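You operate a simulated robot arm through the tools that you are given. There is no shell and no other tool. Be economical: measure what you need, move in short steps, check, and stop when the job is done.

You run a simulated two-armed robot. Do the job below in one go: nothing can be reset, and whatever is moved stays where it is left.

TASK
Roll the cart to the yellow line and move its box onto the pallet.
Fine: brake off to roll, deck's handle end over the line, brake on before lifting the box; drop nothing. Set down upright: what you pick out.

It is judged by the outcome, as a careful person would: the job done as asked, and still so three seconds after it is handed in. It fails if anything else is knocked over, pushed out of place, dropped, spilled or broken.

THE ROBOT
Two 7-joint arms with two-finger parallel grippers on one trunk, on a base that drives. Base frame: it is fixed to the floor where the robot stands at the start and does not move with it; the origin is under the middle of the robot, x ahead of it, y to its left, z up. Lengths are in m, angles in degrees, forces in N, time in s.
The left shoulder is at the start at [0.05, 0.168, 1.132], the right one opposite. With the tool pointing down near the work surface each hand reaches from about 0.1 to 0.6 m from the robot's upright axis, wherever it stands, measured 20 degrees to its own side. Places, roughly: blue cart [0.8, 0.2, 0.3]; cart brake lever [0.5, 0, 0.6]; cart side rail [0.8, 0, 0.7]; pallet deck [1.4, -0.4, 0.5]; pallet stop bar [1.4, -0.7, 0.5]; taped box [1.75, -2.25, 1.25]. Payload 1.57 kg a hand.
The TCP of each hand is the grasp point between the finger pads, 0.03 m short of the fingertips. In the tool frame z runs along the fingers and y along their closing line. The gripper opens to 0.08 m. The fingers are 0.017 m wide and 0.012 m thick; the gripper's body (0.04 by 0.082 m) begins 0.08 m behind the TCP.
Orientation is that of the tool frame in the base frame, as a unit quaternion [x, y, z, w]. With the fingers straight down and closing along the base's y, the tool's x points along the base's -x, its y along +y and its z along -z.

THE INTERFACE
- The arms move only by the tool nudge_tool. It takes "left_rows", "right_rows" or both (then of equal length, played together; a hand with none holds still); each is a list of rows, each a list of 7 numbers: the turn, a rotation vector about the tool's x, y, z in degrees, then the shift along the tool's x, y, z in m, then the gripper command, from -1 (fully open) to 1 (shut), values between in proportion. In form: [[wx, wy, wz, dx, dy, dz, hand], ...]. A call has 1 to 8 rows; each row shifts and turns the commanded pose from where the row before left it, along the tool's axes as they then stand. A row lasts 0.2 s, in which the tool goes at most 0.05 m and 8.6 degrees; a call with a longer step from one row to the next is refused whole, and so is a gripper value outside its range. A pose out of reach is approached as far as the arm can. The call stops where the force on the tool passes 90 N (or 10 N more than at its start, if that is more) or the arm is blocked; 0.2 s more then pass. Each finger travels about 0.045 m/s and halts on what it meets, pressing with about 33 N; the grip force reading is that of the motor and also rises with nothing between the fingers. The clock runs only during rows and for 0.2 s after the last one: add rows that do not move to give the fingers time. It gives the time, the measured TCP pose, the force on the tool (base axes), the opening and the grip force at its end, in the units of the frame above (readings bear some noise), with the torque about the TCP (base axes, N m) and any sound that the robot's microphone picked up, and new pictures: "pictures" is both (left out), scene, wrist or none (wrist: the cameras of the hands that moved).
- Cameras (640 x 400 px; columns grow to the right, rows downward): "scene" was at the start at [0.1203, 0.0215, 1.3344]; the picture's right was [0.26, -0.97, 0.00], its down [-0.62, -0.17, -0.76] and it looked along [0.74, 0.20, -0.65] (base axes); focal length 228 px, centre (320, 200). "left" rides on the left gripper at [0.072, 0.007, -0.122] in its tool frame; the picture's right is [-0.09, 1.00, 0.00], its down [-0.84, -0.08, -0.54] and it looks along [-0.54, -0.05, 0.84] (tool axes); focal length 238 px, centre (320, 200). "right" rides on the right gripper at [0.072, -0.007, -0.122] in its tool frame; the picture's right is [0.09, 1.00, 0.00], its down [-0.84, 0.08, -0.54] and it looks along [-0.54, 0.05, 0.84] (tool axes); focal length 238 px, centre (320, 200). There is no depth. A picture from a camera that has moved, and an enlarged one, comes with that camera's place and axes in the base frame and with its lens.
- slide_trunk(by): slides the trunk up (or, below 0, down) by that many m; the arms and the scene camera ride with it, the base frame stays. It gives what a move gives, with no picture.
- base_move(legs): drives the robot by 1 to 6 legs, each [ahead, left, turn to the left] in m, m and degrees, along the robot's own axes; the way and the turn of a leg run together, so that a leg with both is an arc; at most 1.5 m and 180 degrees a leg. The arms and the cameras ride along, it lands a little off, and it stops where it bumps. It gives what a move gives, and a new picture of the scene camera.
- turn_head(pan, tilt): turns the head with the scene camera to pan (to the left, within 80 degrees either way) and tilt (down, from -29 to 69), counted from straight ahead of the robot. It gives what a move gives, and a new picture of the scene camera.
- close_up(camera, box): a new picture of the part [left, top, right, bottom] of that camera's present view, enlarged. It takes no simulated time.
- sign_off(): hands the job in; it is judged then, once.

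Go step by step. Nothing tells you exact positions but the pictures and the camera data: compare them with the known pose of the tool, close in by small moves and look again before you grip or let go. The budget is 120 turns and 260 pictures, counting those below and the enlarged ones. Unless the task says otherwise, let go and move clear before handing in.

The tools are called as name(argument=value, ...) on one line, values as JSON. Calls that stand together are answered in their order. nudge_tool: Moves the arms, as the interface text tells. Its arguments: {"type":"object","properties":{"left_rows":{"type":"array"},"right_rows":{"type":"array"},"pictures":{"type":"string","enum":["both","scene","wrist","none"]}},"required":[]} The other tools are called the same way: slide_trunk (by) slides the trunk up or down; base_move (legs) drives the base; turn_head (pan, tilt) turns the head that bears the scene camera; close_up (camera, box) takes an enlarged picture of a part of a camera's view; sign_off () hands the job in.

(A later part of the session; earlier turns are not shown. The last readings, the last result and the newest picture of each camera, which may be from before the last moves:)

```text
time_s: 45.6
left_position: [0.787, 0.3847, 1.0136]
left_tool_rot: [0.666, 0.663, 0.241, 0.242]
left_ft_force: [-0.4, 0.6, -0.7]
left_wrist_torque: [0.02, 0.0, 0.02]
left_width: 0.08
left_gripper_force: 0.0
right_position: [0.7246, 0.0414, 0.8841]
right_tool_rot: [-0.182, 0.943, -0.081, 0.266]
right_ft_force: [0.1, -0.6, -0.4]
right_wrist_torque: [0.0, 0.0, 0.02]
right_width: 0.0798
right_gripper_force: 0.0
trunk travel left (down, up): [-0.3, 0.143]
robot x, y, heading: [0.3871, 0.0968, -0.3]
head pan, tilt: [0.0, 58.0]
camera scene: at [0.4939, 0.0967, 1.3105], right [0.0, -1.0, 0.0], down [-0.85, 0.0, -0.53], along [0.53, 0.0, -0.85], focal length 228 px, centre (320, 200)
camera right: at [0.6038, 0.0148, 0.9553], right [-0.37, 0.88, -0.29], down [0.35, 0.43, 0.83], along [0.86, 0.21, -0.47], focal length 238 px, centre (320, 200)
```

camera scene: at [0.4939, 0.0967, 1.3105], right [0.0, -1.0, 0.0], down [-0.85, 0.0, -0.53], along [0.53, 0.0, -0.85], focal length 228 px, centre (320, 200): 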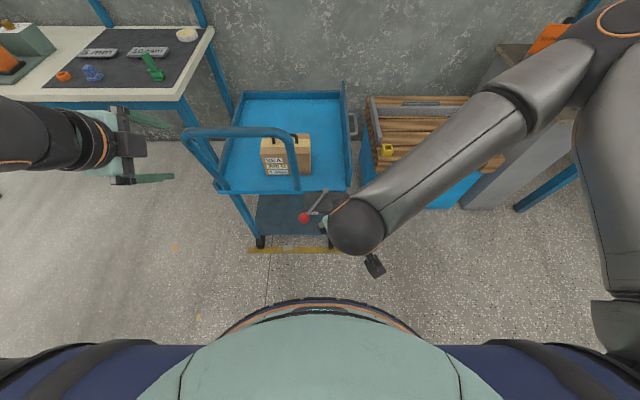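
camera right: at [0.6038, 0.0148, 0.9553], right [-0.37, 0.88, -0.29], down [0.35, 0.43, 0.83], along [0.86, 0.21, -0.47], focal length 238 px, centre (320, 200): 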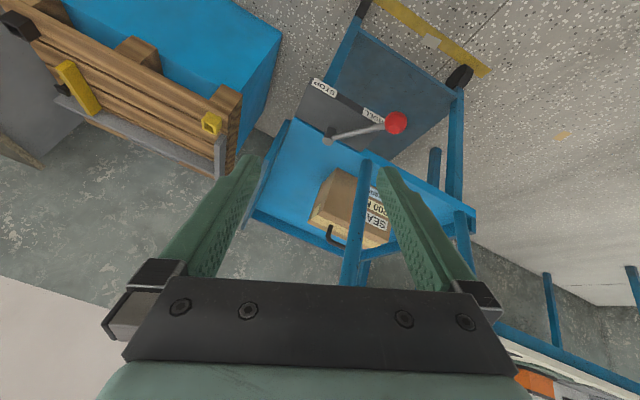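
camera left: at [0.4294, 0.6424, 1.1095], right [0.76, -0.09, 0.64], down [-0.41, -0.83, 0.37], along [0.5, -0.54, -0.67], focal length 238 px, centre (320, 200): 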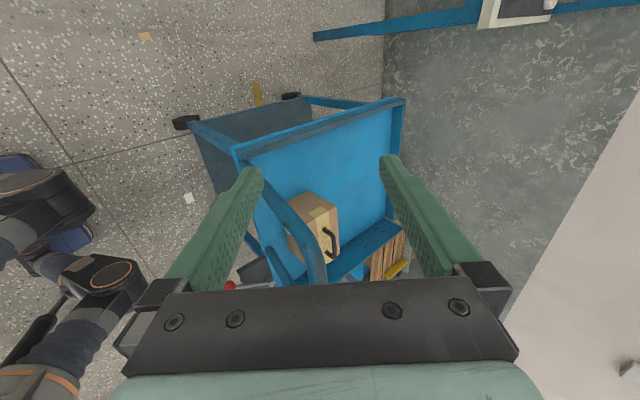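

The orientation is nearly there. I'll finish the turn and move to 0.1 m short of the knob.

nudge_tool(right_rows=[[-1.66, 2.52, 7.53, 0, 0, 0, -1], [-1.66, 2.52, 7.53, 0, 0, 0, -1], [-1.66, 2.52, 7.53, 0, 0, 0, -1], [0, 0, 0, -0.0011, 0.0215, 0.0347, -1], [0, 0, 0, -0.0011, 0.0215, 0.0347, -1], [0, 0, 0, -0.0011, 0.0215, 0.0347, -1], [0, 0, 0, -0.0011, 0.0215, 0.0347, -1], [0, 0, 0, -0.0011, 0.0215, 0.0347, -1]])

close_up(camera="scene", box=[200, 130, 400, 270])

```text
time_s: 47.4
left_position: [0.7868, 0.3854, 1.0136]
left_tool_rot: [0.666, 0.663, 0.24, 0.243]
left_ft_force: [-0.1, 0.5, -0.3]
left_wrist_torque: [-0.01, -0.01, 0.01]
left_width: 0.0799
left_gripper_force: 0.0
right_position: [0.8012, 0.1525, 0.7295]
right_tool_rot: [-0.001, 0.978, 0.0, 0.207]
right_ft_force: [0.3, 0.0, 0.6]
right_wrist_torque: [0.01, -0.03, -0.01]
right_width: 0.08
right_gripper_force: 0.1
trunk travel left (down, up): [-0.3, 0.143]
robot x, y, heading: [0.388, 0.0957, -0.3]
head pan, tilt: [0.0, 58.0]
camera scene: at [0.494, 0.0971, 1.3106], right [0.0, -1.0, 0.0], down [-0.85, 0.0, -0.53], along [0.53, 0.0, -0.85], focal length 228 px, centre (320, 200)
camera right: at [0.6851, 0.1446, 0.8107], right [-0.09, 1.0, -0.04], down [0.55, 0.08, 0.83], along [0.83, 0.05, -0.55], focal length 238 px, centre (320, 200)
```

scene: 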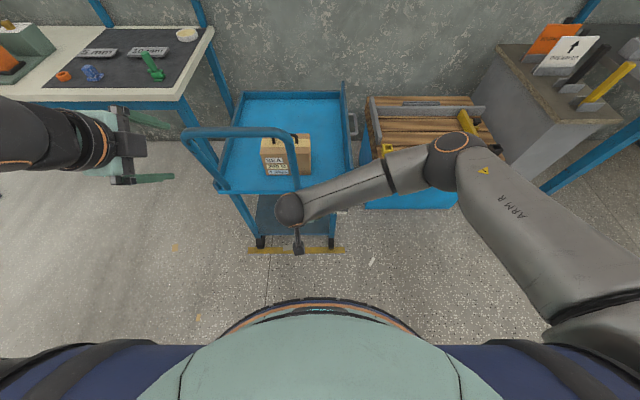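
right: 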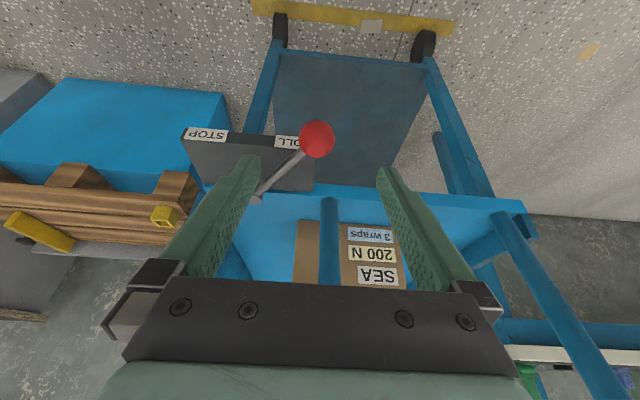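

```text
2.86 times, centred on (300, 200) of scene
camera zoom: at [0.494, 0.0971, 1.3106], right [0.0, -1.0, 0.0], down [-0.85, 0.0, -0.53], along [0.53, 0.0, -0.85], focal length 650 px, centre (377, 200)
```

zoom: 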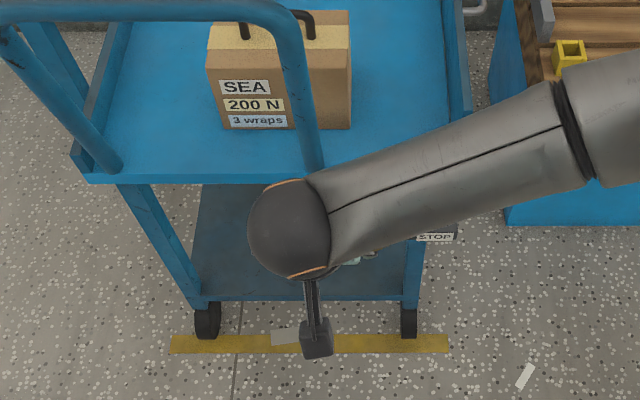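

The knob is centred between the fingers. I'll advance onto it, grip it and swing it through the 70° arc to STOP.

nudge_tool(right_rows=[[0, 0, 0, 0, -0.001, 0.035, -1], [0, 0, 0, 0, -0.001, 0.035, -1], [0, 0, 0, 0, -0.001, 0.03, -1], [0, 0, 0, 0, 0, 0, 1], [0, 0, 0, 0, 0, 0, 1], [0, 0, 0, 0, 0, 0, 1], [0, 0, 0, 0, 0, 0, 1]], pictures="wrist")

```text
time_s: 49.0
left_position: [0.786, 0.3833, 1.0133]
left_tool_rot: [0.666, 0.663, 0.24, 0.243]
left_ft_force: [0.5, 0.2, -0.2]
left_wrist_torque: [-0.01, 0.0, 0.0]
left_width: 0.0798
left_gripper_force: 0.1
right_position: [0.8405, 0.1466, 0.6378]
right_tool_rot: [-0.001, 0.978, 0.001, 0.207]
right_ft_force: [-1.3, 2.4, -1.4]
right_wrist_torque: [0.01, -0.07, 0.06]
right_width: 0.0349
right_gripper_force: 25.2
trunk travel left (down, up): [-0.3, 0.143]
robot x, y, heading: [0.3908, 0.1012, -0.2]
head pan, tilt: [0.0, 58.0]
camera right: at [0.7247, 0.1398, 0.7191], right [-0.09, 1.0, -0.04], down [0.55, 0.08, 0.83], along [0.83, 0.05, -0.55], focal length 238 px, centre (320, 200)
```

right: 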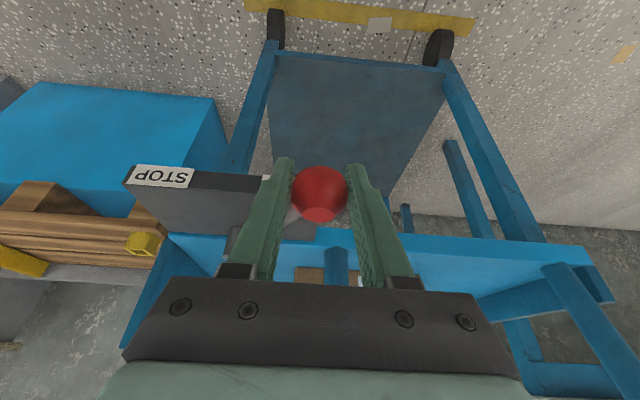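

nudge_tool(right_rows=[[0, 0, 0, 0.0105, -0.0198, -0.0047, 1], [0, 0, 0, 0.0071, -0.0215, -0.0032, 1], [0, 0, 0, 0.0037, -0.0225, -0.0016, 1], [0, 0, 0, 0, -0.0228, 0, 1], [0, 0, 0, -0.0037, -0.0225, 0.0016, 1], [0, 0, 0, -0.0071, -0.0215, 0.0032, 1], [0, 0, 0, -0.0105, -0.0198, 0.0047, 1], [0, 0, 0, 0, 0, 0, 1]])

close_up(camera="scene", box=[200, 130, 400, 270])

```text
time_s: 50.8
left_position: [0.7844, 0.3846, 1.0131]
left_tool_rot: [0.666, 0.663, 0.241, 0.244]
left_ft_force: [0.6, -0.7, 0.5]
left_wrist_torque: [-0.01, 0.0, -0.02]
left_width: 0.08
left_gripper_force: 0.0
right_position: [0.8352, -0.0005, 0.6382]
right_tool_rot: [-0.002, 0.979, 0.003, 0.203]
right_ft_force: [-26.4, 7.2, -0.2]
right_wrist_torque: [0.11, 0.13, 0.05]
right_width: 0.0338
right_gripper_force: 41.6
trunk travel left (down, up): [-0.3, 0.143]
robot x, y, heading: [0.3869, 0.0954, -0.1]
head pan, tilt: [0.0, 58.0]
camera scene: at [0.4921, 0.0973, 1.3107], right [0.0, -1.0, 0.0], down [-0.85, 0.0, -0.53], along [0.53, 0.0, -0.85], focal length 228 px, centre (320, 200)
camera right: at [0.72, -0.0089, 0.7198], right [-0.09, 1.0, -0.03], down [0.55, 0.08, 0.83], along [0.83, 0.06, -0.56], focal length 238 px, centre (320, 200)
```

scene: 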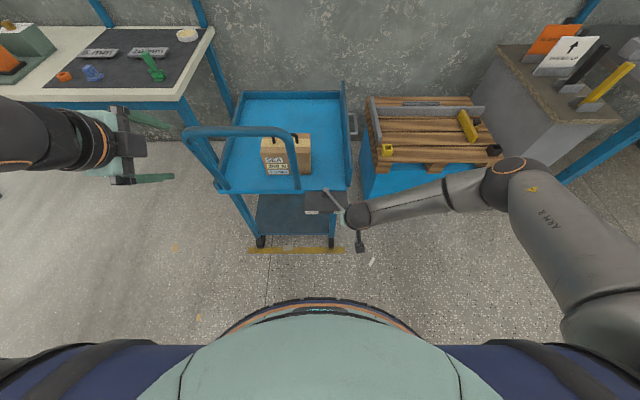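
right: 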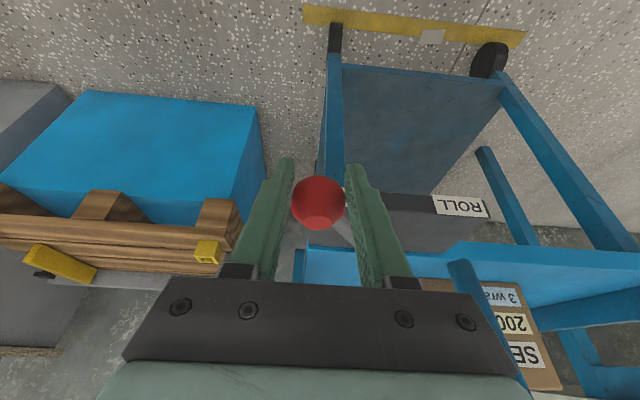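

```text
2.86 times, centred on (300, 200) of scene
camera zoom: at [0.4921, 0.0973, 1.3107], right [0.0, -1.0, 0.0], down [-0.85, 0.0, -0.53], along [0.53, 0.0, -0.85], focal length 650 px, centre (377, 200)
```

zoom: 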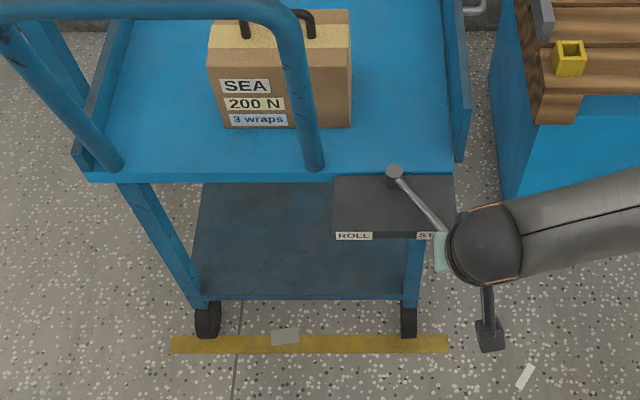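

The lever is at STOP and the cart stayed put, with the reaction force suggesting the brake now holds. I'll release, retract and verify.

nudge_tool(right_rows=[[0, 0, 0, 0, 0, 0, -1], [0, 0, 0, 0, 0, 0, -1], [0, 0, 0, 0, 0, 0, -1], [0, 0, 0, 0, 0, -0.045, -1], [0, 0, 0, 0, 0, -0.05, -1], [0, 0, 0, 0, 0, -0.05, -1], [0, 8, 0, 0, -0.03, -0.03, -1], [0, 8, 0, 0, -0.03, -0.03, -1]])

close_up(camera="scene", box=[200, 90, 400, 270])

close_up(camera="right", box=[220, 30, 480, 220])

```text
time_s: 52.6
left_position: [0.7872, 0.3836, 1.0124]
left_tool_rot: [0.666, 0.663, 0.241, 0.243]
left_ft_force: [-0.3, 0.6, -0.7]
left_wrist_torque: [0.01, 0.0, 0.03]
left_width: 0.0798
left_gripper_force: 0.0
right_position: [0.7655, -0.062, 0.8255]
right_tool_rot: [-0.002, 0.998, 0.0, 0.068]
right_ft_force: [0.3, 0.4, -0.6]
right_wrist_torque: [0.01, -0.01, 0.0]
right_width: 0.0801
right_gripper_force: 0.2
trunk travel left (down, up): [-0.3, 0.143]
robot x, y, heading: [0.3876, 0.0986, -0.1]
head pan, tilt: [0.0, 58.0]
camera scene: at [0.4938, 0.0966, 1.3105], right [0.0, -1.0, 0.0], down [-0.85, 0.0, -0.53], along [0.53, 0.0, -0.85], focal length 228 px, centre (320, 200)
camera right: at [0.6764, -0.0696, 0.9358], right [-0.09, 1.0, -0.01], down [0.76, 0.08, 0.65], along [0.65, 0.05, -0.76], focal length 238 px, centre (320, 200)
```

scene: 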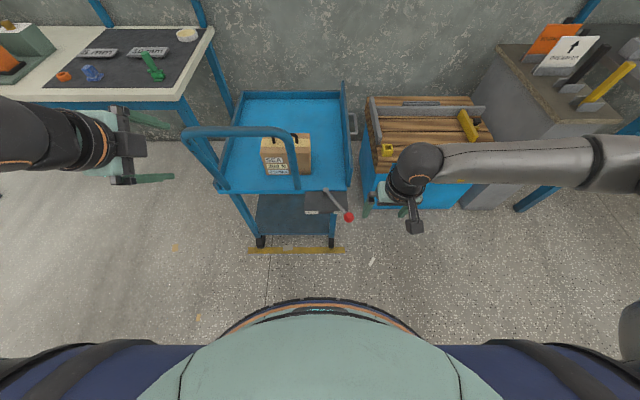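
right: 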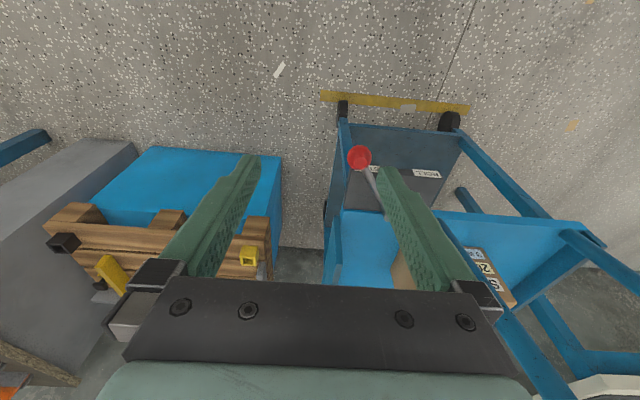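

```text
2.22 times, centred on (300, 180) of scene
camera zoom: at [0.4938, 0.0966, 1.3105], right [0.0, -1.0, 0.0], down [-0.85, 0.0, -0.53], along [0.53, 0.0, -0.85], focal length 506 px, centre (364, 244)
```

zoom: 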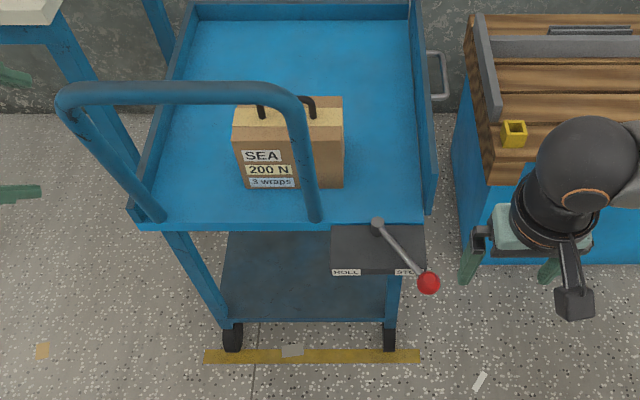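

```text
2.11 times, centred on (350, 125) of right
camera zoom: at [0.6764, -0.0696, 0.9358], right [-0.09, 1.0, -0.01], down [0.76, 0.08, 0.65], along [0.65, 0.05, -0.76], focal length 502 px, centre (257, 358)
```

zoom: 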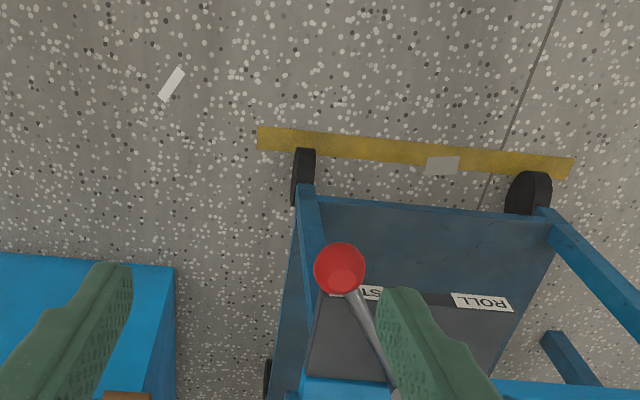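

The lever sits at STOP and the deck's edge is over the line. Now I'll study the pallet and the box.

turn_head(pan=-25, tilt=45)

close_up(camera="scene", box=[200, 60, 480, 260])

close_up(camera="right", box=[30, 130, 290, 330])

```text
time_s: 53.5
left_position: [0.7855, 0.3847, 1.0142]
left_tool_rot: [0.666, 0.663, 0.241, 0.243]
left_ft_force: [0.3, -0.2, -0.5]
left_wrist_torque: [0.0, -0.01, 0.01]
left_width: 0.0801
left_gripper_force: 0.1
right_position: [0.7652, -0.0619, 0.8236]
right_tool_rot: [-0.001, 0.998, 0.001, 0.069]
right_ft_force: [0.4, 0.9, 0.3]
right_wrist_torque: [0.0, -0.02, -0.01]
right_width: 0.0799
right_gripper_force: 0.1
trunk travel left (down, up): [-0.3, 0.143]
robot x, y, heading: [0.3891, 0.0973, -0.4]
head pan, tilt: [-25.0, 45.0]
camera scene: at [0.4986, 0.0626, 1.3276], right [-0.43, -0.91, 0.0], down [-0.64, 0.3, -0.71], along [0.64, -0.3, -0.71], focal length 228 px, centre (320, 200)
```

scene: 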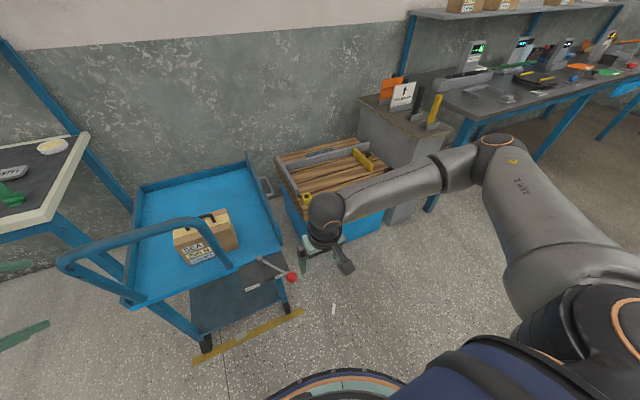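

```text
2.00 times, centred on (340, 160) of scene
camera zoom: at [0.4986, 0.0626, 1.3276], right [-0.43, -0.91, 0.0], down [-0.64, 0.3, -0.71], along [0.64, -0.3, -0.71], focal length 455 px, centre (280, 280)
```

zoom: 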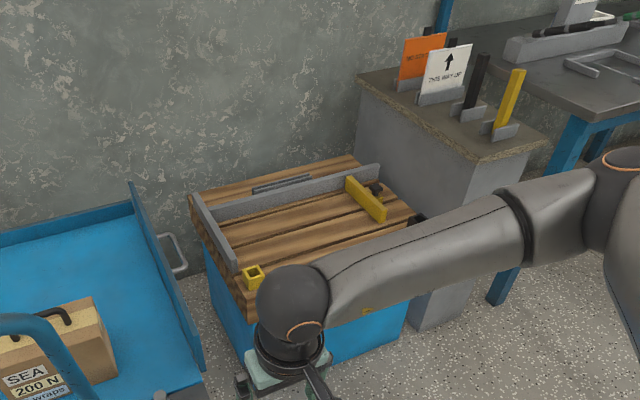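

```text
2.00 times, centred on (160, 230) of right
camera zoom: at [0.6767, -0.069, 0.9349], right [-0.09, 1.0, -0.01], down [0.75, 0.08, 0.65], along [0.65, 0.05, -0.76], focal length 477 px, centre (640, 140)
```

zoom: 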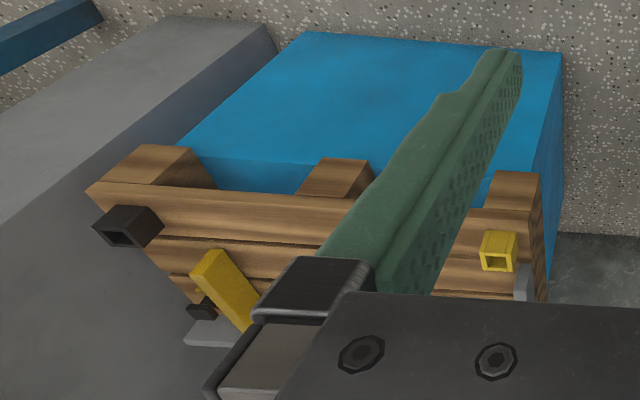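

Pallet deck: gray rails run along its back (x≈1.54) and left (y≈-0.19) edges, a yellow stop bar lies at y≈-0.65, and there are sockets at the front corners. Free centre is about (1.37, -0.40). The box sits at about x 1.04–1.14, y 0.13–0.29, with a handle along y. I'll raise the arms and trunk, then approach from the right rear turned left, using the right hand.

nudge_tool(left_rows=[[0, 0, 0, 0, 0, -0.03, -1], [0, 0, 0, 0, 0, -0.03, -1], [0, 0, 0, 0, 0, 0, -1], [0, 0, 0, 0, 0, 0, -1]], right_rows=[[0, 8, 0, 0, 0, -0.04, -1], [0, 0, 0, 0, 0, -0.045, -1], [0, 0, 0, 0, 0, -0.045, -1], [0, 0, 0, 0, 0, -0.045, -1]], pictures="none")

slide_trunk(by=0.13)

base_move(legs=[[0, -0.22, 0], [0.23, 0, 0], [0, 0, 50]])

turn_head(pan=-15, tilt=55)

```text
time_s: 54.5
left_position: [0.759, 0.3892, 1.0647]
left_tool_rot: [0.667, 0.663, 0.239, 0.243]
left_ft_force: [0.2, 0.3, 0.4]
left_wrist_torque: [0.01, 0.03, -0.01]
left_width: 0.0801
left_gripper_force: 0.0
left hand out of reach, approached as far as the arm can: row 1, 2
right_position: [0.757, -0.0648, 1.0017]
right_tool_rot: [-0.001, 1.0, 0.0, -0.001]
right_ft_force: [0.1, 0.9, -0.1]
right_wrist_torque: [0.02, -0.01, -0.01]
right_width: 0.0801
right_gripper_force: 0.0
trunk travel left (down, up): [-0.3, 0.143]
robot x, y, heading: [0.3868, 0.0986, -0.1]
head pan, tilt: [-25.0, 45.0]
```

```text
time_s: 56.1
left_position: [0.7595, 0.3902, 1.1942]
left_tool_rot: [0.666, 0.663, 0.24, 0.243]
left_ft_force: [1.1, 0.6, 0.2]
left_wrist_torque: [-0.02, 0.04, 0.0]
left_width: 0.08
left_gripper_force: 0.1
right_position: [0.7582, -0.065, 1.1307]
right_tool_rot: [-0.001, 1.0, 0.0, -0.001]
right_ft_force: [-0.2, 0.2, 0.9]
right_wrist_torque: [0.0, 0.0, -0.02]
right_width: 0.0799
right_gripper_force: 0.1
trunk travel left (down, up): [-0.43, 0.013]
robot x, y, heading: [0.3834, 0.0964, -0.1]
head pan, tilt: [-25.0, 45.0]
```

```text
time_s: 61.3
left_position: [0.6314, 0.3488, 1.1941]
left_tool_rot: [0.326, 0.882, 0.319, 0.119]
left_ft_force: [1.0, 0.0, 0.4]
left_wrist_torque: [0.03, 0.01, 0.01]
left_width: 0.0801
left_gripper_force: 0.0
right_position: [0.976, 0.0532, 1.1314]
right_tool_rot: [-0.421, 0.907, 0.0, 0.0]
right_ft_force: [0.5, 1.3, -0.5]
right_wrist_torque: [0.02, 0.03, 0.01]
right_width: 0.0802
right_gripper_force: 0.0
trunk travel left (down, up): [-0.43, 0.013]
robot x, y, heading: [0.6152, -0.126, 49.4]
head pan, tilt: [-25.0, 45.0]
camera scene: at [0.71, -0.0609, 1.4577], right [0.41, -0.91, 0.0], down [-0.64, -0.29, -0.71], along [0.64, 0.29, -0.71], focal length 228 px, centre (320, 200)
```

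scene: 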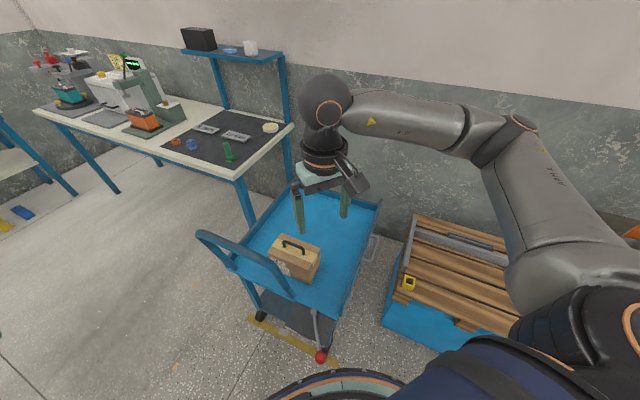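

```text
time_s: 62.0
left_position: [0.6311, 0.3494, 1.1944]
left_tool_rot: [0.325, 0.882, 0.321, 0.119]
left_ft_force: [-0.6, -0.7, 0.4]
left_wrist_torque: [0.01, 0.01, 0.02]
left_width: 0.0801
left_gripper_force: 0.1
right_position: [0.9756, 0.0531, 1.131]
right_tool_rot: [-0.42, 0.907, 0.0, -0.001]
right_ft_force: [0.0, -0.3, 0.3]
right_wrist_torque: [-0.01, -0.01, 0.02]
right_width: 0.08
right_gripper_force: 0.1
trunk travel left (down, up): [-0.43, 0.013]
robot x, y, heading: [0.6134, -0.1227, 49.4]
head pan, tilt: [-15.0, 55.0]
camera scene: at [0.6956, -0.0539, 1.4443], right [0.57, -0.82, 0.0], down [-0.68, -0.46, -0.57], along [0.47, 0.32, -0.82], focal length 228 px, centre (320, 200)
```

scene: 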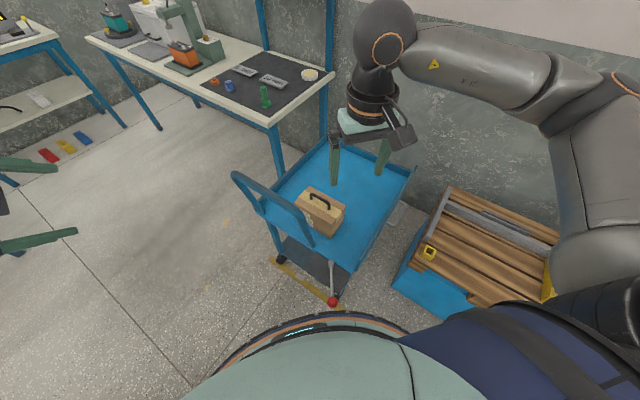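

The cart stayed put. I'll turn the right hand to align with the box handle and get zooms to locate the handle.

nudge_tool(right_rows=[[0, 0, -8.1, 0, 0, 0, -1], [0, 0, -8.1, 0, 0, 0, -1], [0, 0, -8.1, 0, 0, 0, -1], [0, 0, -8.1, 0, 0, 0, -1], [0, 0, -8.1, 0, 0, 0, -1], [0, 0, 0, 0, 0, 0, -1]], pictures="wrist")

close_up(camera="scene", box=[270, 150, 400, 270])

close_up(camera="right", box=[220, 20, 480, 220])

```text
time_s: 63.4
left_position: [0.6315, 0.3477, 1.194]
left_tool_rot: [0.326, 0.882, 0.32, 0.119]
left_ft_force: [0.3, -0.7, 0.0]
left_wrist_torque: [-0.02, 0.01, 0.0]
left_width: 0.0798
left_gripper_force: 0.0
right_position: [0.9765, 0.0532, 1.1307]
right_tool_rot: [0.709, -0.705, 0.0, 0.001]
right_ft_force: [0.0, 0.0, -0.6]
right_wrist_torque: [0.0, 0.01, -0.03]
right_width: 0.08
right_gripper_force: 0.1
trunk travel left (down, up): [-0.43, 0.013]
robot x, y, heading: [0.6119, -0.1294, 49.4]
head pan, tilt: [-15.0, 55.0]
camera right: at [0.9829, -0.0186, 1.2523], right [-1.0, -0.1, 0.0], down [-0.08, 0.84, 0.54], along [-0.05, 0.54, -0.84], focal length 238 px, centre (320, 200)
```

right: 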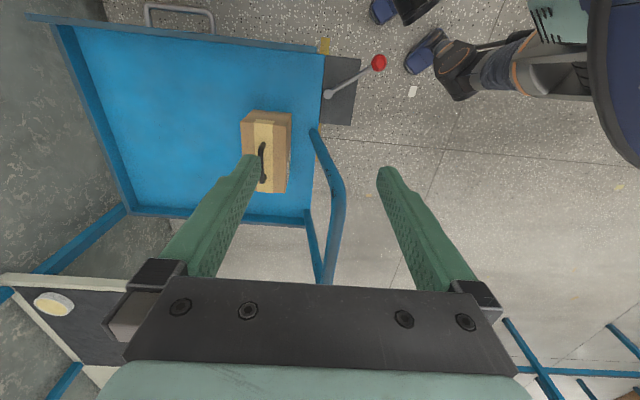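

```text
3.33 times, centred on (335, 210) of scene
camera zoom: at [0.6955, -0.0539, 1.4442], right [0.57, -0.82, 0.0], down [-0.68, -0.46, -0.57], along [0.47, 0.32, -0.82], focal length 758 px, centre (270, 167)
```

zoom: 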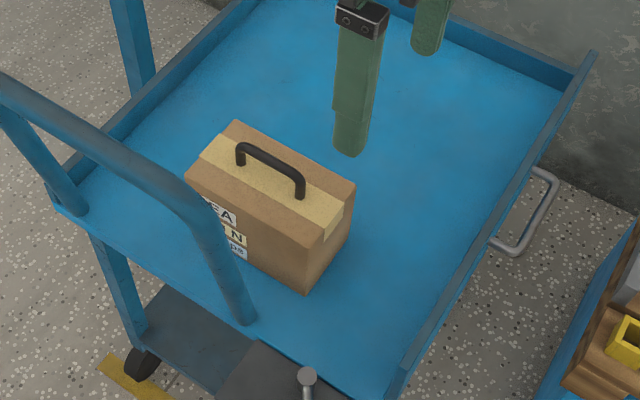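

```text
2.00 times, centred on (350, 120) of right
camera zoom: at [0.9829, -0.0186, 1.2523], right [-1.0, -0.1, 0.0], down [-0.08, 0.84, 0.54], along [-0.05, 0.54, -0.84], focal length 477 px, centre (260, 360)
```

zoom: 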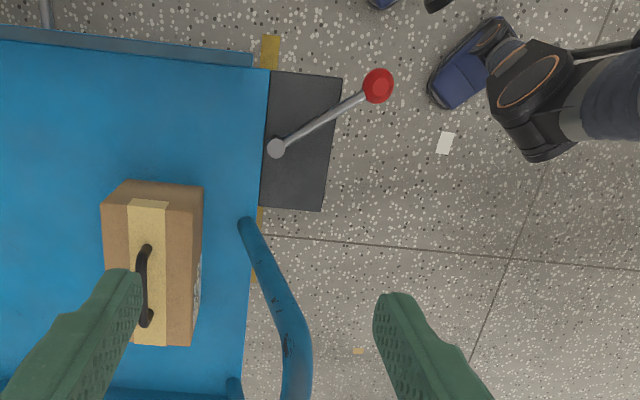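

The handle runs from (1.086, 0.17) to (1.094, 0.258) with its top at z≈0.76. I'll hover the right hand over its centre at z≈0.87.

nudge_tool(right_rows=[[0, 0, 0, -0.02, -0.0142, 0.0325, -1], [0, 0, 0, -0.02, -0.0142, 0.0325, -1], [0, 0, 0, -0.02, -0.0142, 0.0325, -1], [0, 0, 0, -0.02, -0.0142, 0.0325, -1], [0, 0, 0, -0.02, -0.0142, 0.0325, -1], [0, 0, 0, -0.02, -0.0142, 0.0325, -1], [0, 0, 0, -0.02, -0.0142, 0.0325, -1], [0, 0, 0, -0.02, -0.0142, 0.0325, -1]])

close_up(camera="scene", box=[270, 150, 400, 270])

close_up(camera="right", box=[190, 80, 450, 280])

```text
time_s: 65.2
left_position: [0.6297, 0.3494, 1.1943]
left_tool_rot: [0.326, 0.882, 0.32, 0.118]
left_ft_force: [-0.3, -0.4, 0.0]
left_wrist_torque: [-0.01, -0.02, -0.01]
left_width: 0.08
left_gripper_force: 0.0
right_position: [1.0617, 0.1748, 0.9316]
right_tool_rot: [0.708, -0.707, 0.0, 0.0]
right_ft_force: [-0.2, -0.3, 0.2]
right_wrist_torque: [0.01, -0.05, 0.0]
right_width: 0.0799
right_gripper_force: 0.1
right hand out of reach, approached as far as the arm can: row 7, 8
trunk travel left (down, up): [-0.43, 0.013]
robot x, y, heading: [0.6124, -0.1242, 49.2]
head pan, tilt: [-15.0, 55.0]
camera scene: at [0.6951, -0.0535, 1.4443], right [0.57, -0.82, 0.0], down [-0.68, -0.46, -0.57], along [0.47, 0.32, -0.82], focal length 228 px, centre (320, 200)
camera right: at [1.0686, 0.1014, 1.0536], right [-1.0, -0.09, 0.0], down [-0.08, 0.84, 0.54], along [-0.05, 0.54, -0.84], focal length 238 px, centre (320, 200)
```

scene: 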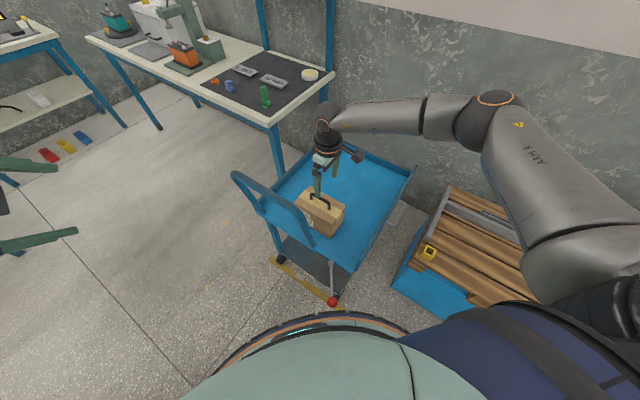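
right: 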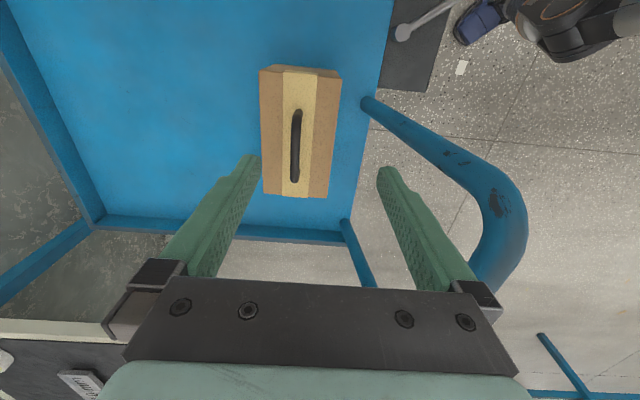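

```text
3.33 times, centred on (335, 210) of scene
camera zoom: at [0.6951, -0.0535, 1.4443], right [0.57, -0.82, 0.0], down [-0.68, -0.46, -0.57], along [0.47, 0.32, -0.82], focal length 758 px, centre (270, 167)
```

zoom: 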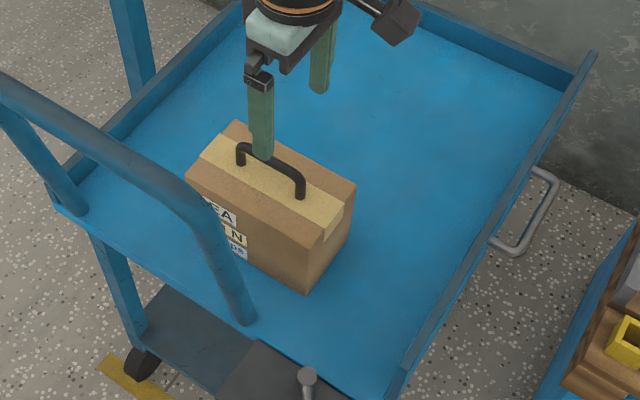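

```text
2.00 times, centred on (320, 180) of right
camera zoom: at [1.0686, 0.1014, 1.0536], right [-1.0, -0.09, 0.0], down [-0.08, 0.84, 0.54], along [-0.05, 0.54, -0.84], focal length 477 px, centre (320, 240)
```

zoom: 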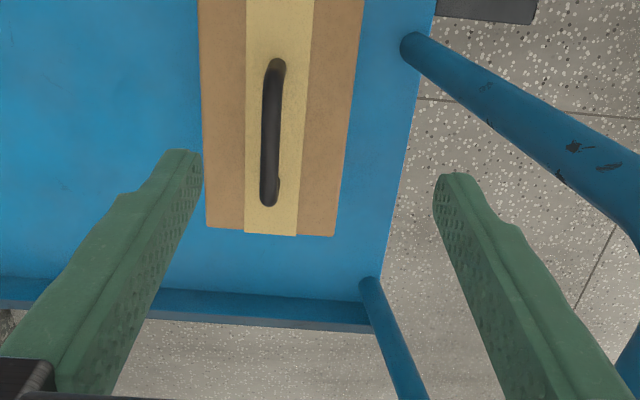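

The arm falls just short from here. Turning further left to heading ~82° brings the right shoulder nearer the box, so I'll raise the hand, turn, and re-align.

nudge_tool(right_rows=[[0, 0, 0, 0.01, 0.01, -0.045, -1], [0, 0, 0, 0.01, 0.01, -0.045, -1], [0, 0, 0, 0.02, 0.01, -0.04, -1], [0, 0, 0, 0.02, 0.01, -0.04, -1], [0, 0, 0, 0.02, 0.01, -0.04, -1]], pictures="none")

base_move(legs=[[0, 0, 32]])

turn_head(pan=-50, tilt=55)

nudge_tool(right_rows=[[0, 0, 8, 0, 0, 0, -1], [0, 0, 8, 0, 0, 0, -1], [0, 0, 8, 0, 0, 0, -1], [0, 0, 8, 0, 0, 0, -1]])

```text
time_s: 66.4
left_position: [0.6302, 0.3476, 1.1951]
left_tool_rot: [0.326, 0.882, 0.319, 0.12]
left_ft_force: [0.5, -0.1, 0.0]
left_wrist_torque: [0.03, 0.01, 0.02]
left_width: 0.0801
left_gripper_force: 0.2
right_position: [1.0135, 0.0912, 1.1473]
right_tool_rot: [0.708, -0.706, 0.0, 0.0]
right_ft_force: [-0.7, 0.5, -0.8]
right_wrist_torque: [0.02, 0.0, -0.02]
right_width: 0.0799
right_gripper_force: 0.0
trunk travel left (down, up): [-0.43, 0.013]
robot x, y, heading: [0.6146, -0.1249, 49.4]
head pan, tilt: [-15.0, 55.0]
```

```text
time_s: 68.4
left_position: [0.3785, 0.2883, 1.1951]
left_tool_rot: [0.073, 0.937, 0.34, 0.028]
left_ft_force: [0.1, 0.0, -0.8]
left_wrist_torque: [-0.01, -0.03, 0.01]
left_width: 0.0801
left_gripper_force: 0.1
right_position: [0.8404, 0.2696, 1.1465]
right_tool_rot: [0.874, -0.486, 0.001, 0.0]
right_ft_force: [-0.6, -0.6, -1.2]
right_wrist_torque: [0.02, -0.04, -0.02]
right_width: 0.0799
right_gripper_force: 0.1
trunk travel left (down, up): [-0.43, 0.013]
robot x, y, heading: [0.6131, -0.1261, 81.1]
head pan, tilt: [-15.0, 55.0]
camera scene: at [0.6454, -0.0197, 1.4442], right [0.91, -0.41, 0.0], down [-0.33, -0.75, -0.57], along [0.23, 0.52, -0.82], focal length 228 px, centre (320, 200)
```

scene: 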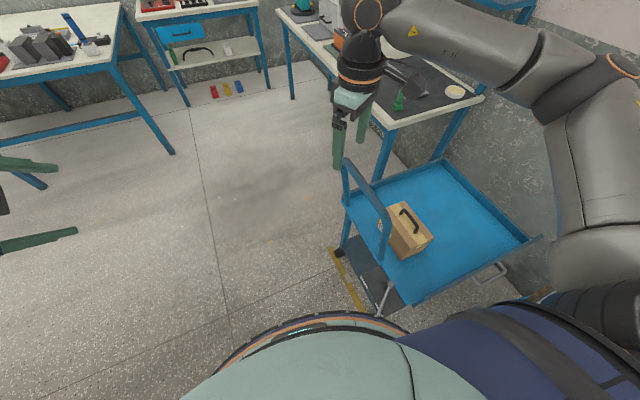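

```text
time_s: 69.4
left_position: [0.3791, 0.2879, 1.1944]
left_tool_rot: [0.073, 0.937, 0.34, 0.028]
left_ft_force: [-0.1, -1.0, 0.5]
left_wrist_torque: [-0.02, 0.02, 0.01]
left_width: 0.0801
left_gripper_force: 0.0
right_position: [0.8391, 0.2699, 1.147]
right_tool_rot: [0.874, -0.486, 0.0, 0.001]
right_ft_force: [0.2, -0.6, -0.9]
right_wrist_torque: [-0.02, -0.01, 0.05]
right_width: 0.08
right_gripper_force: 0.0
trunk travel left (down, up): [-0.43, 0.013]
robot x, y, heading: [0.6079, -0.1236, 81.0]
head pan, tilt: [-50.0, 55.0]
camera scene: at [0.6781, -0.0484, 1.4442], right [0.52, -0.86, 0.0], down [-0.7, -0.42, -0.57], along [0.49, 0.3, -0.82], focal length 228 px, centre (320, 200)
```

scene: 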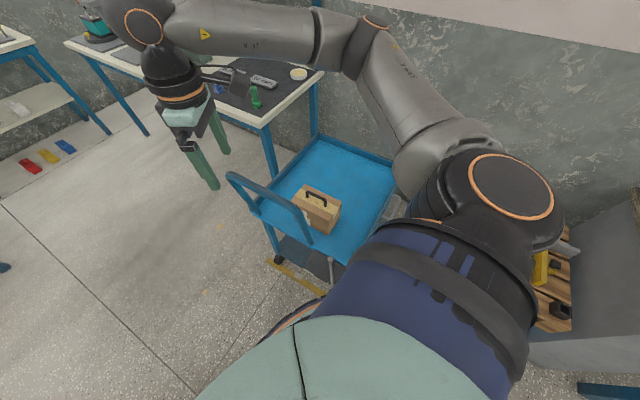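

```text
time_s: 70.4
left_position: [0.3796, 0.2872, 1.1942]
left_tool_rot: [0.073, 0.937, 0.34, 0.028]
left_ft_force: [0.3, 0.6, -0.9]
left_wrist_torque: [0.0, 0.02, -0.02]
left_width: 0.08
left_gripper_force: 0.0
right_position: [0.8395, 0.2682, 1.1464]
right_tool_rot: [-0.704, 0.71, 0.0, 0.0]
right_ft_force: [-0.1, -0.4, 0.6]
right_wrist_torque: [-0.02, 0.0, 0.0]
right_width: 0.0801
right_gripper_force: 0.1
trunk travel left (down, up): [-0.43, 0.013]
robot x, y, heading: [0.6154, -0.1247, 81.3]
head pan, tilt: [-50.0, 55.0]
camera scene: at [0.6781, -0.0484, 1.4442], right [0.52, -0.86, 0.0], down [-0.7, -0.42, -0.57], along [0.49, 0.3, -0.82], focal length 228 px, centre (320, 200)
camera right: at [0.8454, 0.197, 1.2673], right [-1.0, -0.09, 0.0], down [-0.07, 0.84, 0.54], along [-0.05, 0.54, -0.84], focal length 238 px, centre (320, 200)
```

scene: 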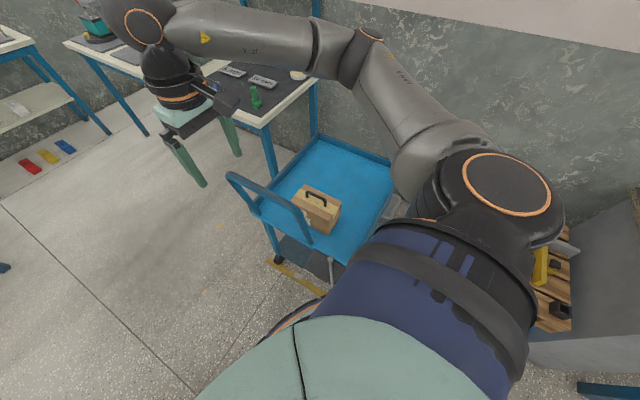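
right: 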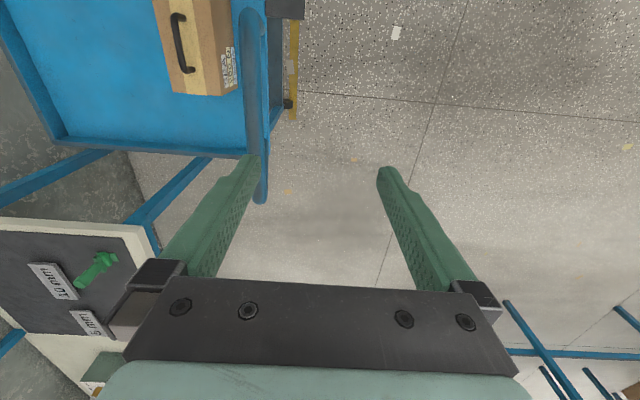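

The hand is aligned with the handle. I'll slide it forward over the box at height, then lower the trunk to gain reach.

nudge_tool(right_rows=[[0, 0, 0, 0.0092, -0.0417, 0.005, -1], [0, 0, 0, 0.0092, -0.0417, 0.005, -1], [0, 0, 0, 0.0092, -0.0417, 0.005, -1], [0, 0, 0, 0.0092, -0.0417, 0.005, -1], [0, 0, 0, 0.0092, -0.0417, 0.005, -1], [0, 0, 0, 0.0092, -0.0417, 0.005, -1], [0, 0, 0, 0, 0, 0, -1]], pictures="none")

slide_trunk(by=-0.13)

close_up(camera="right", box=[0, 0, 640, 400])

close_up(camera="scene", box=[0, 0, 640, 400])

```text
time_s: 72.0
left_position: [0.3798, 0.2882, 1.1949]
left_tool_rot: [0.074, 0.937, 0.34, 0.028]
left_ft_force: [-1.6, 1.0, -0.3]
left_wrist_torque: [0.0, -0.04, -0.03]
left_width: 0.0803
left_gripper_force: 0.0
right_position: [1.0887, 0.216, 1.1164]
right_tool_rot: [-0.706, 0.708, 0.0, 0.0]
right_ft_force: [0.5, -0.5, 0.6]
right_wrist_torque: [-0.01, -0.01, 0.0]
right_width: 0.08
right_gripper_force: 0.1
trunk travel left (down, up): [-0.43, 0.013]
robot x, y, heading: [0.614, -0.1265, 80.8]
head pan, tilt: [-50.0, 55.0]
```

```text
time_s: 73.6
left_position: [0.3799, 0.2881, 1.065]
left_tool_rot: [0.074, 0.937, 0.34, 0.028]
left_ft_force: [0.6, -0.1, 0.1]
left_wrist_torque: [-0.01, 0.0, 0.03]
left_width: 0.08
left_gripper_force: 0.1
right_position: [1.0883, 0.2157, 0.9857]
right_tool_rot: [-0.706, 0.708, 0.0, -0.001]
right_ft_force: [0.0, 0.0, -0.6]
right_wrist_torque: [-0.05, -0.02, 0.0]
right_width: 0.0798
right_gripper_force: 0.0
trunk travel left (down, up): [-0.3, 0.143]
robot x, y, heading: [0.6133, -0.1243, 80.9]
head pan, tilt: [-50.0, 55.0]
```

```text
1.00 times, centred on (320, 200) of right
camera zoom: at [1.0937, 0.1427, 1.1075], right [-1.0, -0.09, 0.0], down [-0.07, 0.84, 0.54], along [-0.05, 0.54, -0.84], focal length 238 px, centre (320, 200)
```

zoom: 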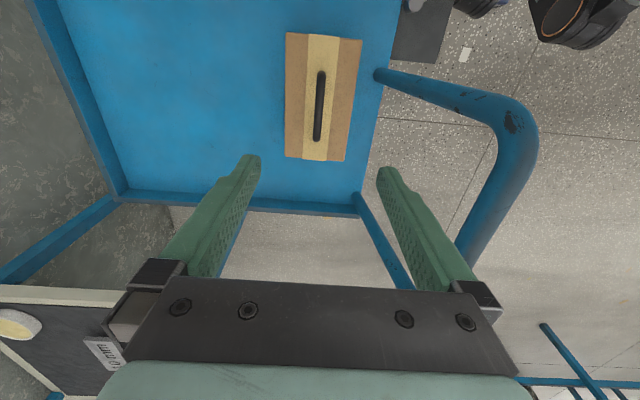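

```text
1.00 times, centred on (320, 200) of scene
camera zoom: at [0.6781, -0.0485, 1.3143], right [0.52, -0.86, 0.0], down [-0.7, -0.42, -0.57], along [0.49, 0.3, -0.82], focal length 228 px, centre (320, 200)
```

zoom: 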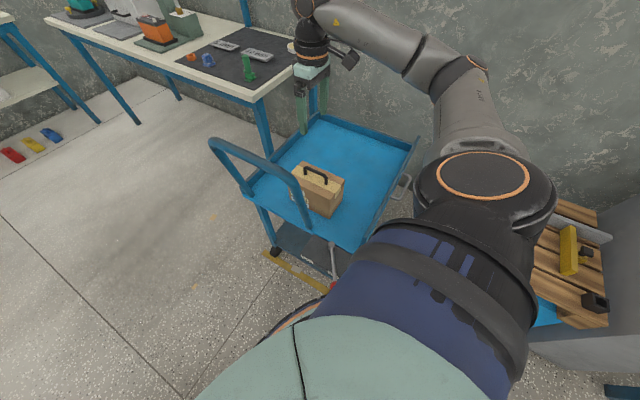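

The handle is centred under the hand (1.088, 0.211). I'll descend to z≈0.80 and check.

nudge_tool(right_rows=[[0, 0, 0, 0.001, 0, 0.04, -1], [0, 0, 0, 0.001, 0, 0.04, -1], [0, 0, 0, 0.001, 0, 0.04, -1], [0, 0, 0, 0, 0, 0.035, -1], [0, 0, 0, 0, 0, 0.03, -1], [0, 0, 0, 0, 0, 0, -1]])

close_up(camera="scene", box=[260, 130, 380, 240])

```text
time_s: 75.0
left_position: [0.3805, 0.2888, 1.0653]
left_tool_rot: [0.073, 0.937, 0.34, 0.027]
left_ft_force: [0.1, 0.6, -0.7]
left_wrist_torque: [0.01, 0.01, 0.03]
left_width: 0.08
left_gripper_force: 0.0
right_position: [1.0887, 0.2114, 0.8004]
right_tool_rot: [-0.706, 0.708, 0.0, -0.001]
right_ft_force: [-0.3, 0.4, -0.7]
right_wrist_torque: [0.02, 0.0, 0.0]
right_width: 0.08
right_gripper_force: 0.1
trunk travel left (down, up): [-0.3, 0.143]
robot x, y, heading: [0.6148, -0.128, 81.0]
head pan, tilt: [-50.0, 55.0]
camera scene: at [0.6781, -0.0484, 1.3142], right [0.52, -0.86, 0.0], down [-0.7, -0.42, -0.57], along [0.49, 0.3, -0.82], focal length 228 px, centre (320, 200)
camera right: at [1.0947, 0.1391, 0.9227], right [-1.0, -0.09, 0.0], down [-0.07, 0.84, 0.54], along [-0.05, 0.54, -0.84], focal length 238 px, centre (320, 200)
```

scene: 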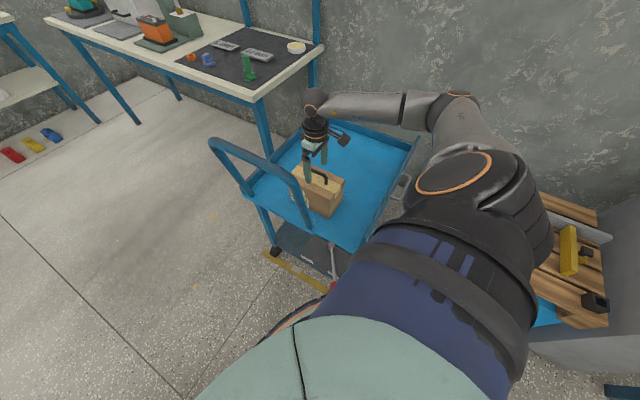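
right: 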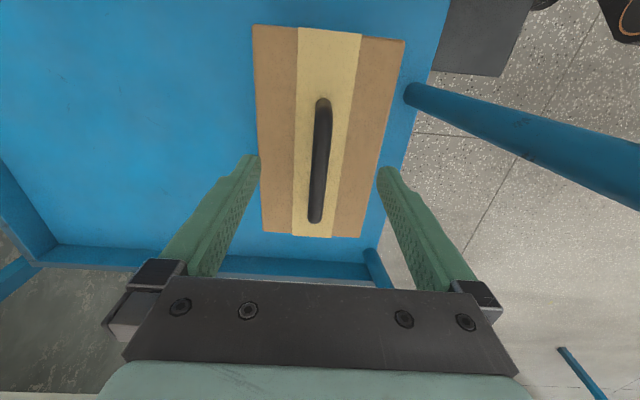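

```text
3.64 times, centred on (320, 185) of scene
camera zoom: at [0.6781, -0.0484, 1.3142], right [0.52, -0.86, 0.0], down [-0.7, -0.42, -0.57], along [0.49, 0.3, -0.82], focal length 827 px, centre (320, 254)
```

zoom: 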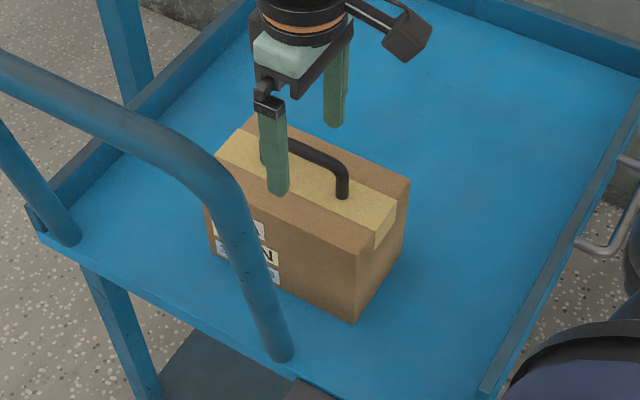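

The fingers straddle the handle well. I'll descend about 4 cm and close on it.

nudge_tool(right_rows=[[0, 0, 0, 0, 0, 0.015, -1], [0, 0, 0, 0, 0, 0.015, -1], [0, 0, 0, 0, 0, 0.01, -1], [0, 0, 0, 0, 0, 0, -1]], pictures="none")

nudge_tool(right_rows=[[0, 0, 0, 0, 0, 0, 1], [0, 0, 0, 0, 0, 0, 1], [0, 0, 0, 0, 0, 0, 1], [0, 0, 0, 0, 0, 0, 1], [0, 0, 0, 0, 0, 0, 1], [0, 0, 0, 0, 0, 0, 1]])

close_up(camera="scene", box=[260, 130, 380, 240])

```text
time_s: 76.0
left_position: [0.378, 0.2851, 1.0663]
left_tool_rot: [0.074, 0.936, 0.343, 0.03]
left_ft_force: [0.0, -0.1, 0.2]
left_wrist_torque: [0.01, 0.04, 0.0]
left_width: 0.0801
left_gripper_force: 0.0
right_position: [1.0881, 0.2111, 0.7688]
right_tool_rot: [-0.705, 0.709, 0.003, 0.005]
right_ft_force: [0.8, -15.1, 58.6]
right_wrist_torque: [-0.84, 2.48, 1.01]
right_width: 0.0791
right_gripper_force: 0.1
trunk travel left (down, up): [-0.3, 0.143]
robot x, y, heading: [0.6109, -0.1247, 81.0]
head pan, tilt: [-50.0, 55.0]
```

```text
time_s: 77.4
left_position: [0.3776, 0.2859, 1.0641]
left_tool_rot: [0.073, 0.936, 0.343, 0.029]
left_ft_force: [0.4, 0.2, -0.7]
left_wrist_torque: [0.01, 0.02, 0.04]
left_width: 0.0802
left_gripper_force: 0.1
right_position: [1.0908, 0.216, 0.7702]
right_tool_rot: [-0.705, 0.709, 0.003, 0.01]
right_ft_force: [-4.3, 1.0, 51.2]
right_wrist_torque: [-0.24, -0.92, 0.3]
right_width: 0.0115
right_gripper_force: 29.1
trunk travel left (down, up): [-0.3, 0.143]
robot x, y, heading: [0.6136, -0.1181, 80.7]
head pan, tilt: [-50.0, 55.0]
camera scene: at [0.6741, -0.0509, 1.3147], right [0.52, -0.86, 0.0], down [-0.7, -0.42, -0.58], along [0.49, 0.3, -0.82], focal length 228 px, centre (320, 200)
camera right: at [1.0943, 0.1408, 0.8901], right [-1.0, -0.09, -0.01], down [-0.08, 0.83, 0.56], along [-0.04, 0.56, -0.83], focal length 238 px, centre (320, 200)
```

scene: 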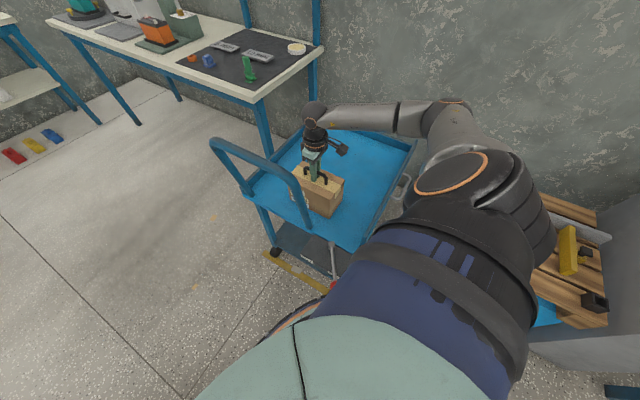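
right: 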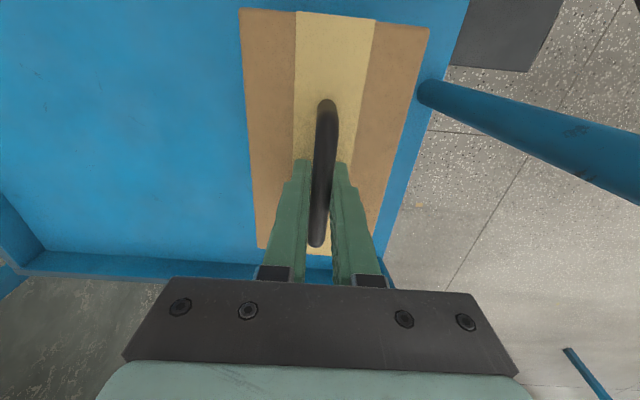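

```text
3.64 times, centred on (320, 185) of scene
camera zoom: at [0.6741, -0.0509, 1.3147], right [0.52, -0.86, 0.0], down [-0.7, -0.42, -0.58], along [0.49, 0.3, -0.82], focal length 827 px, centre (320, 254)
```

zoom: 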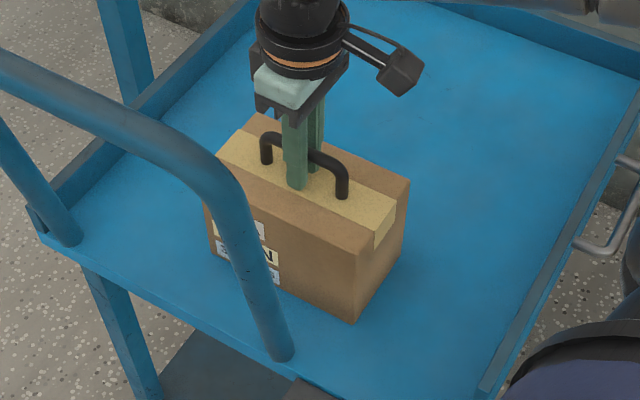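

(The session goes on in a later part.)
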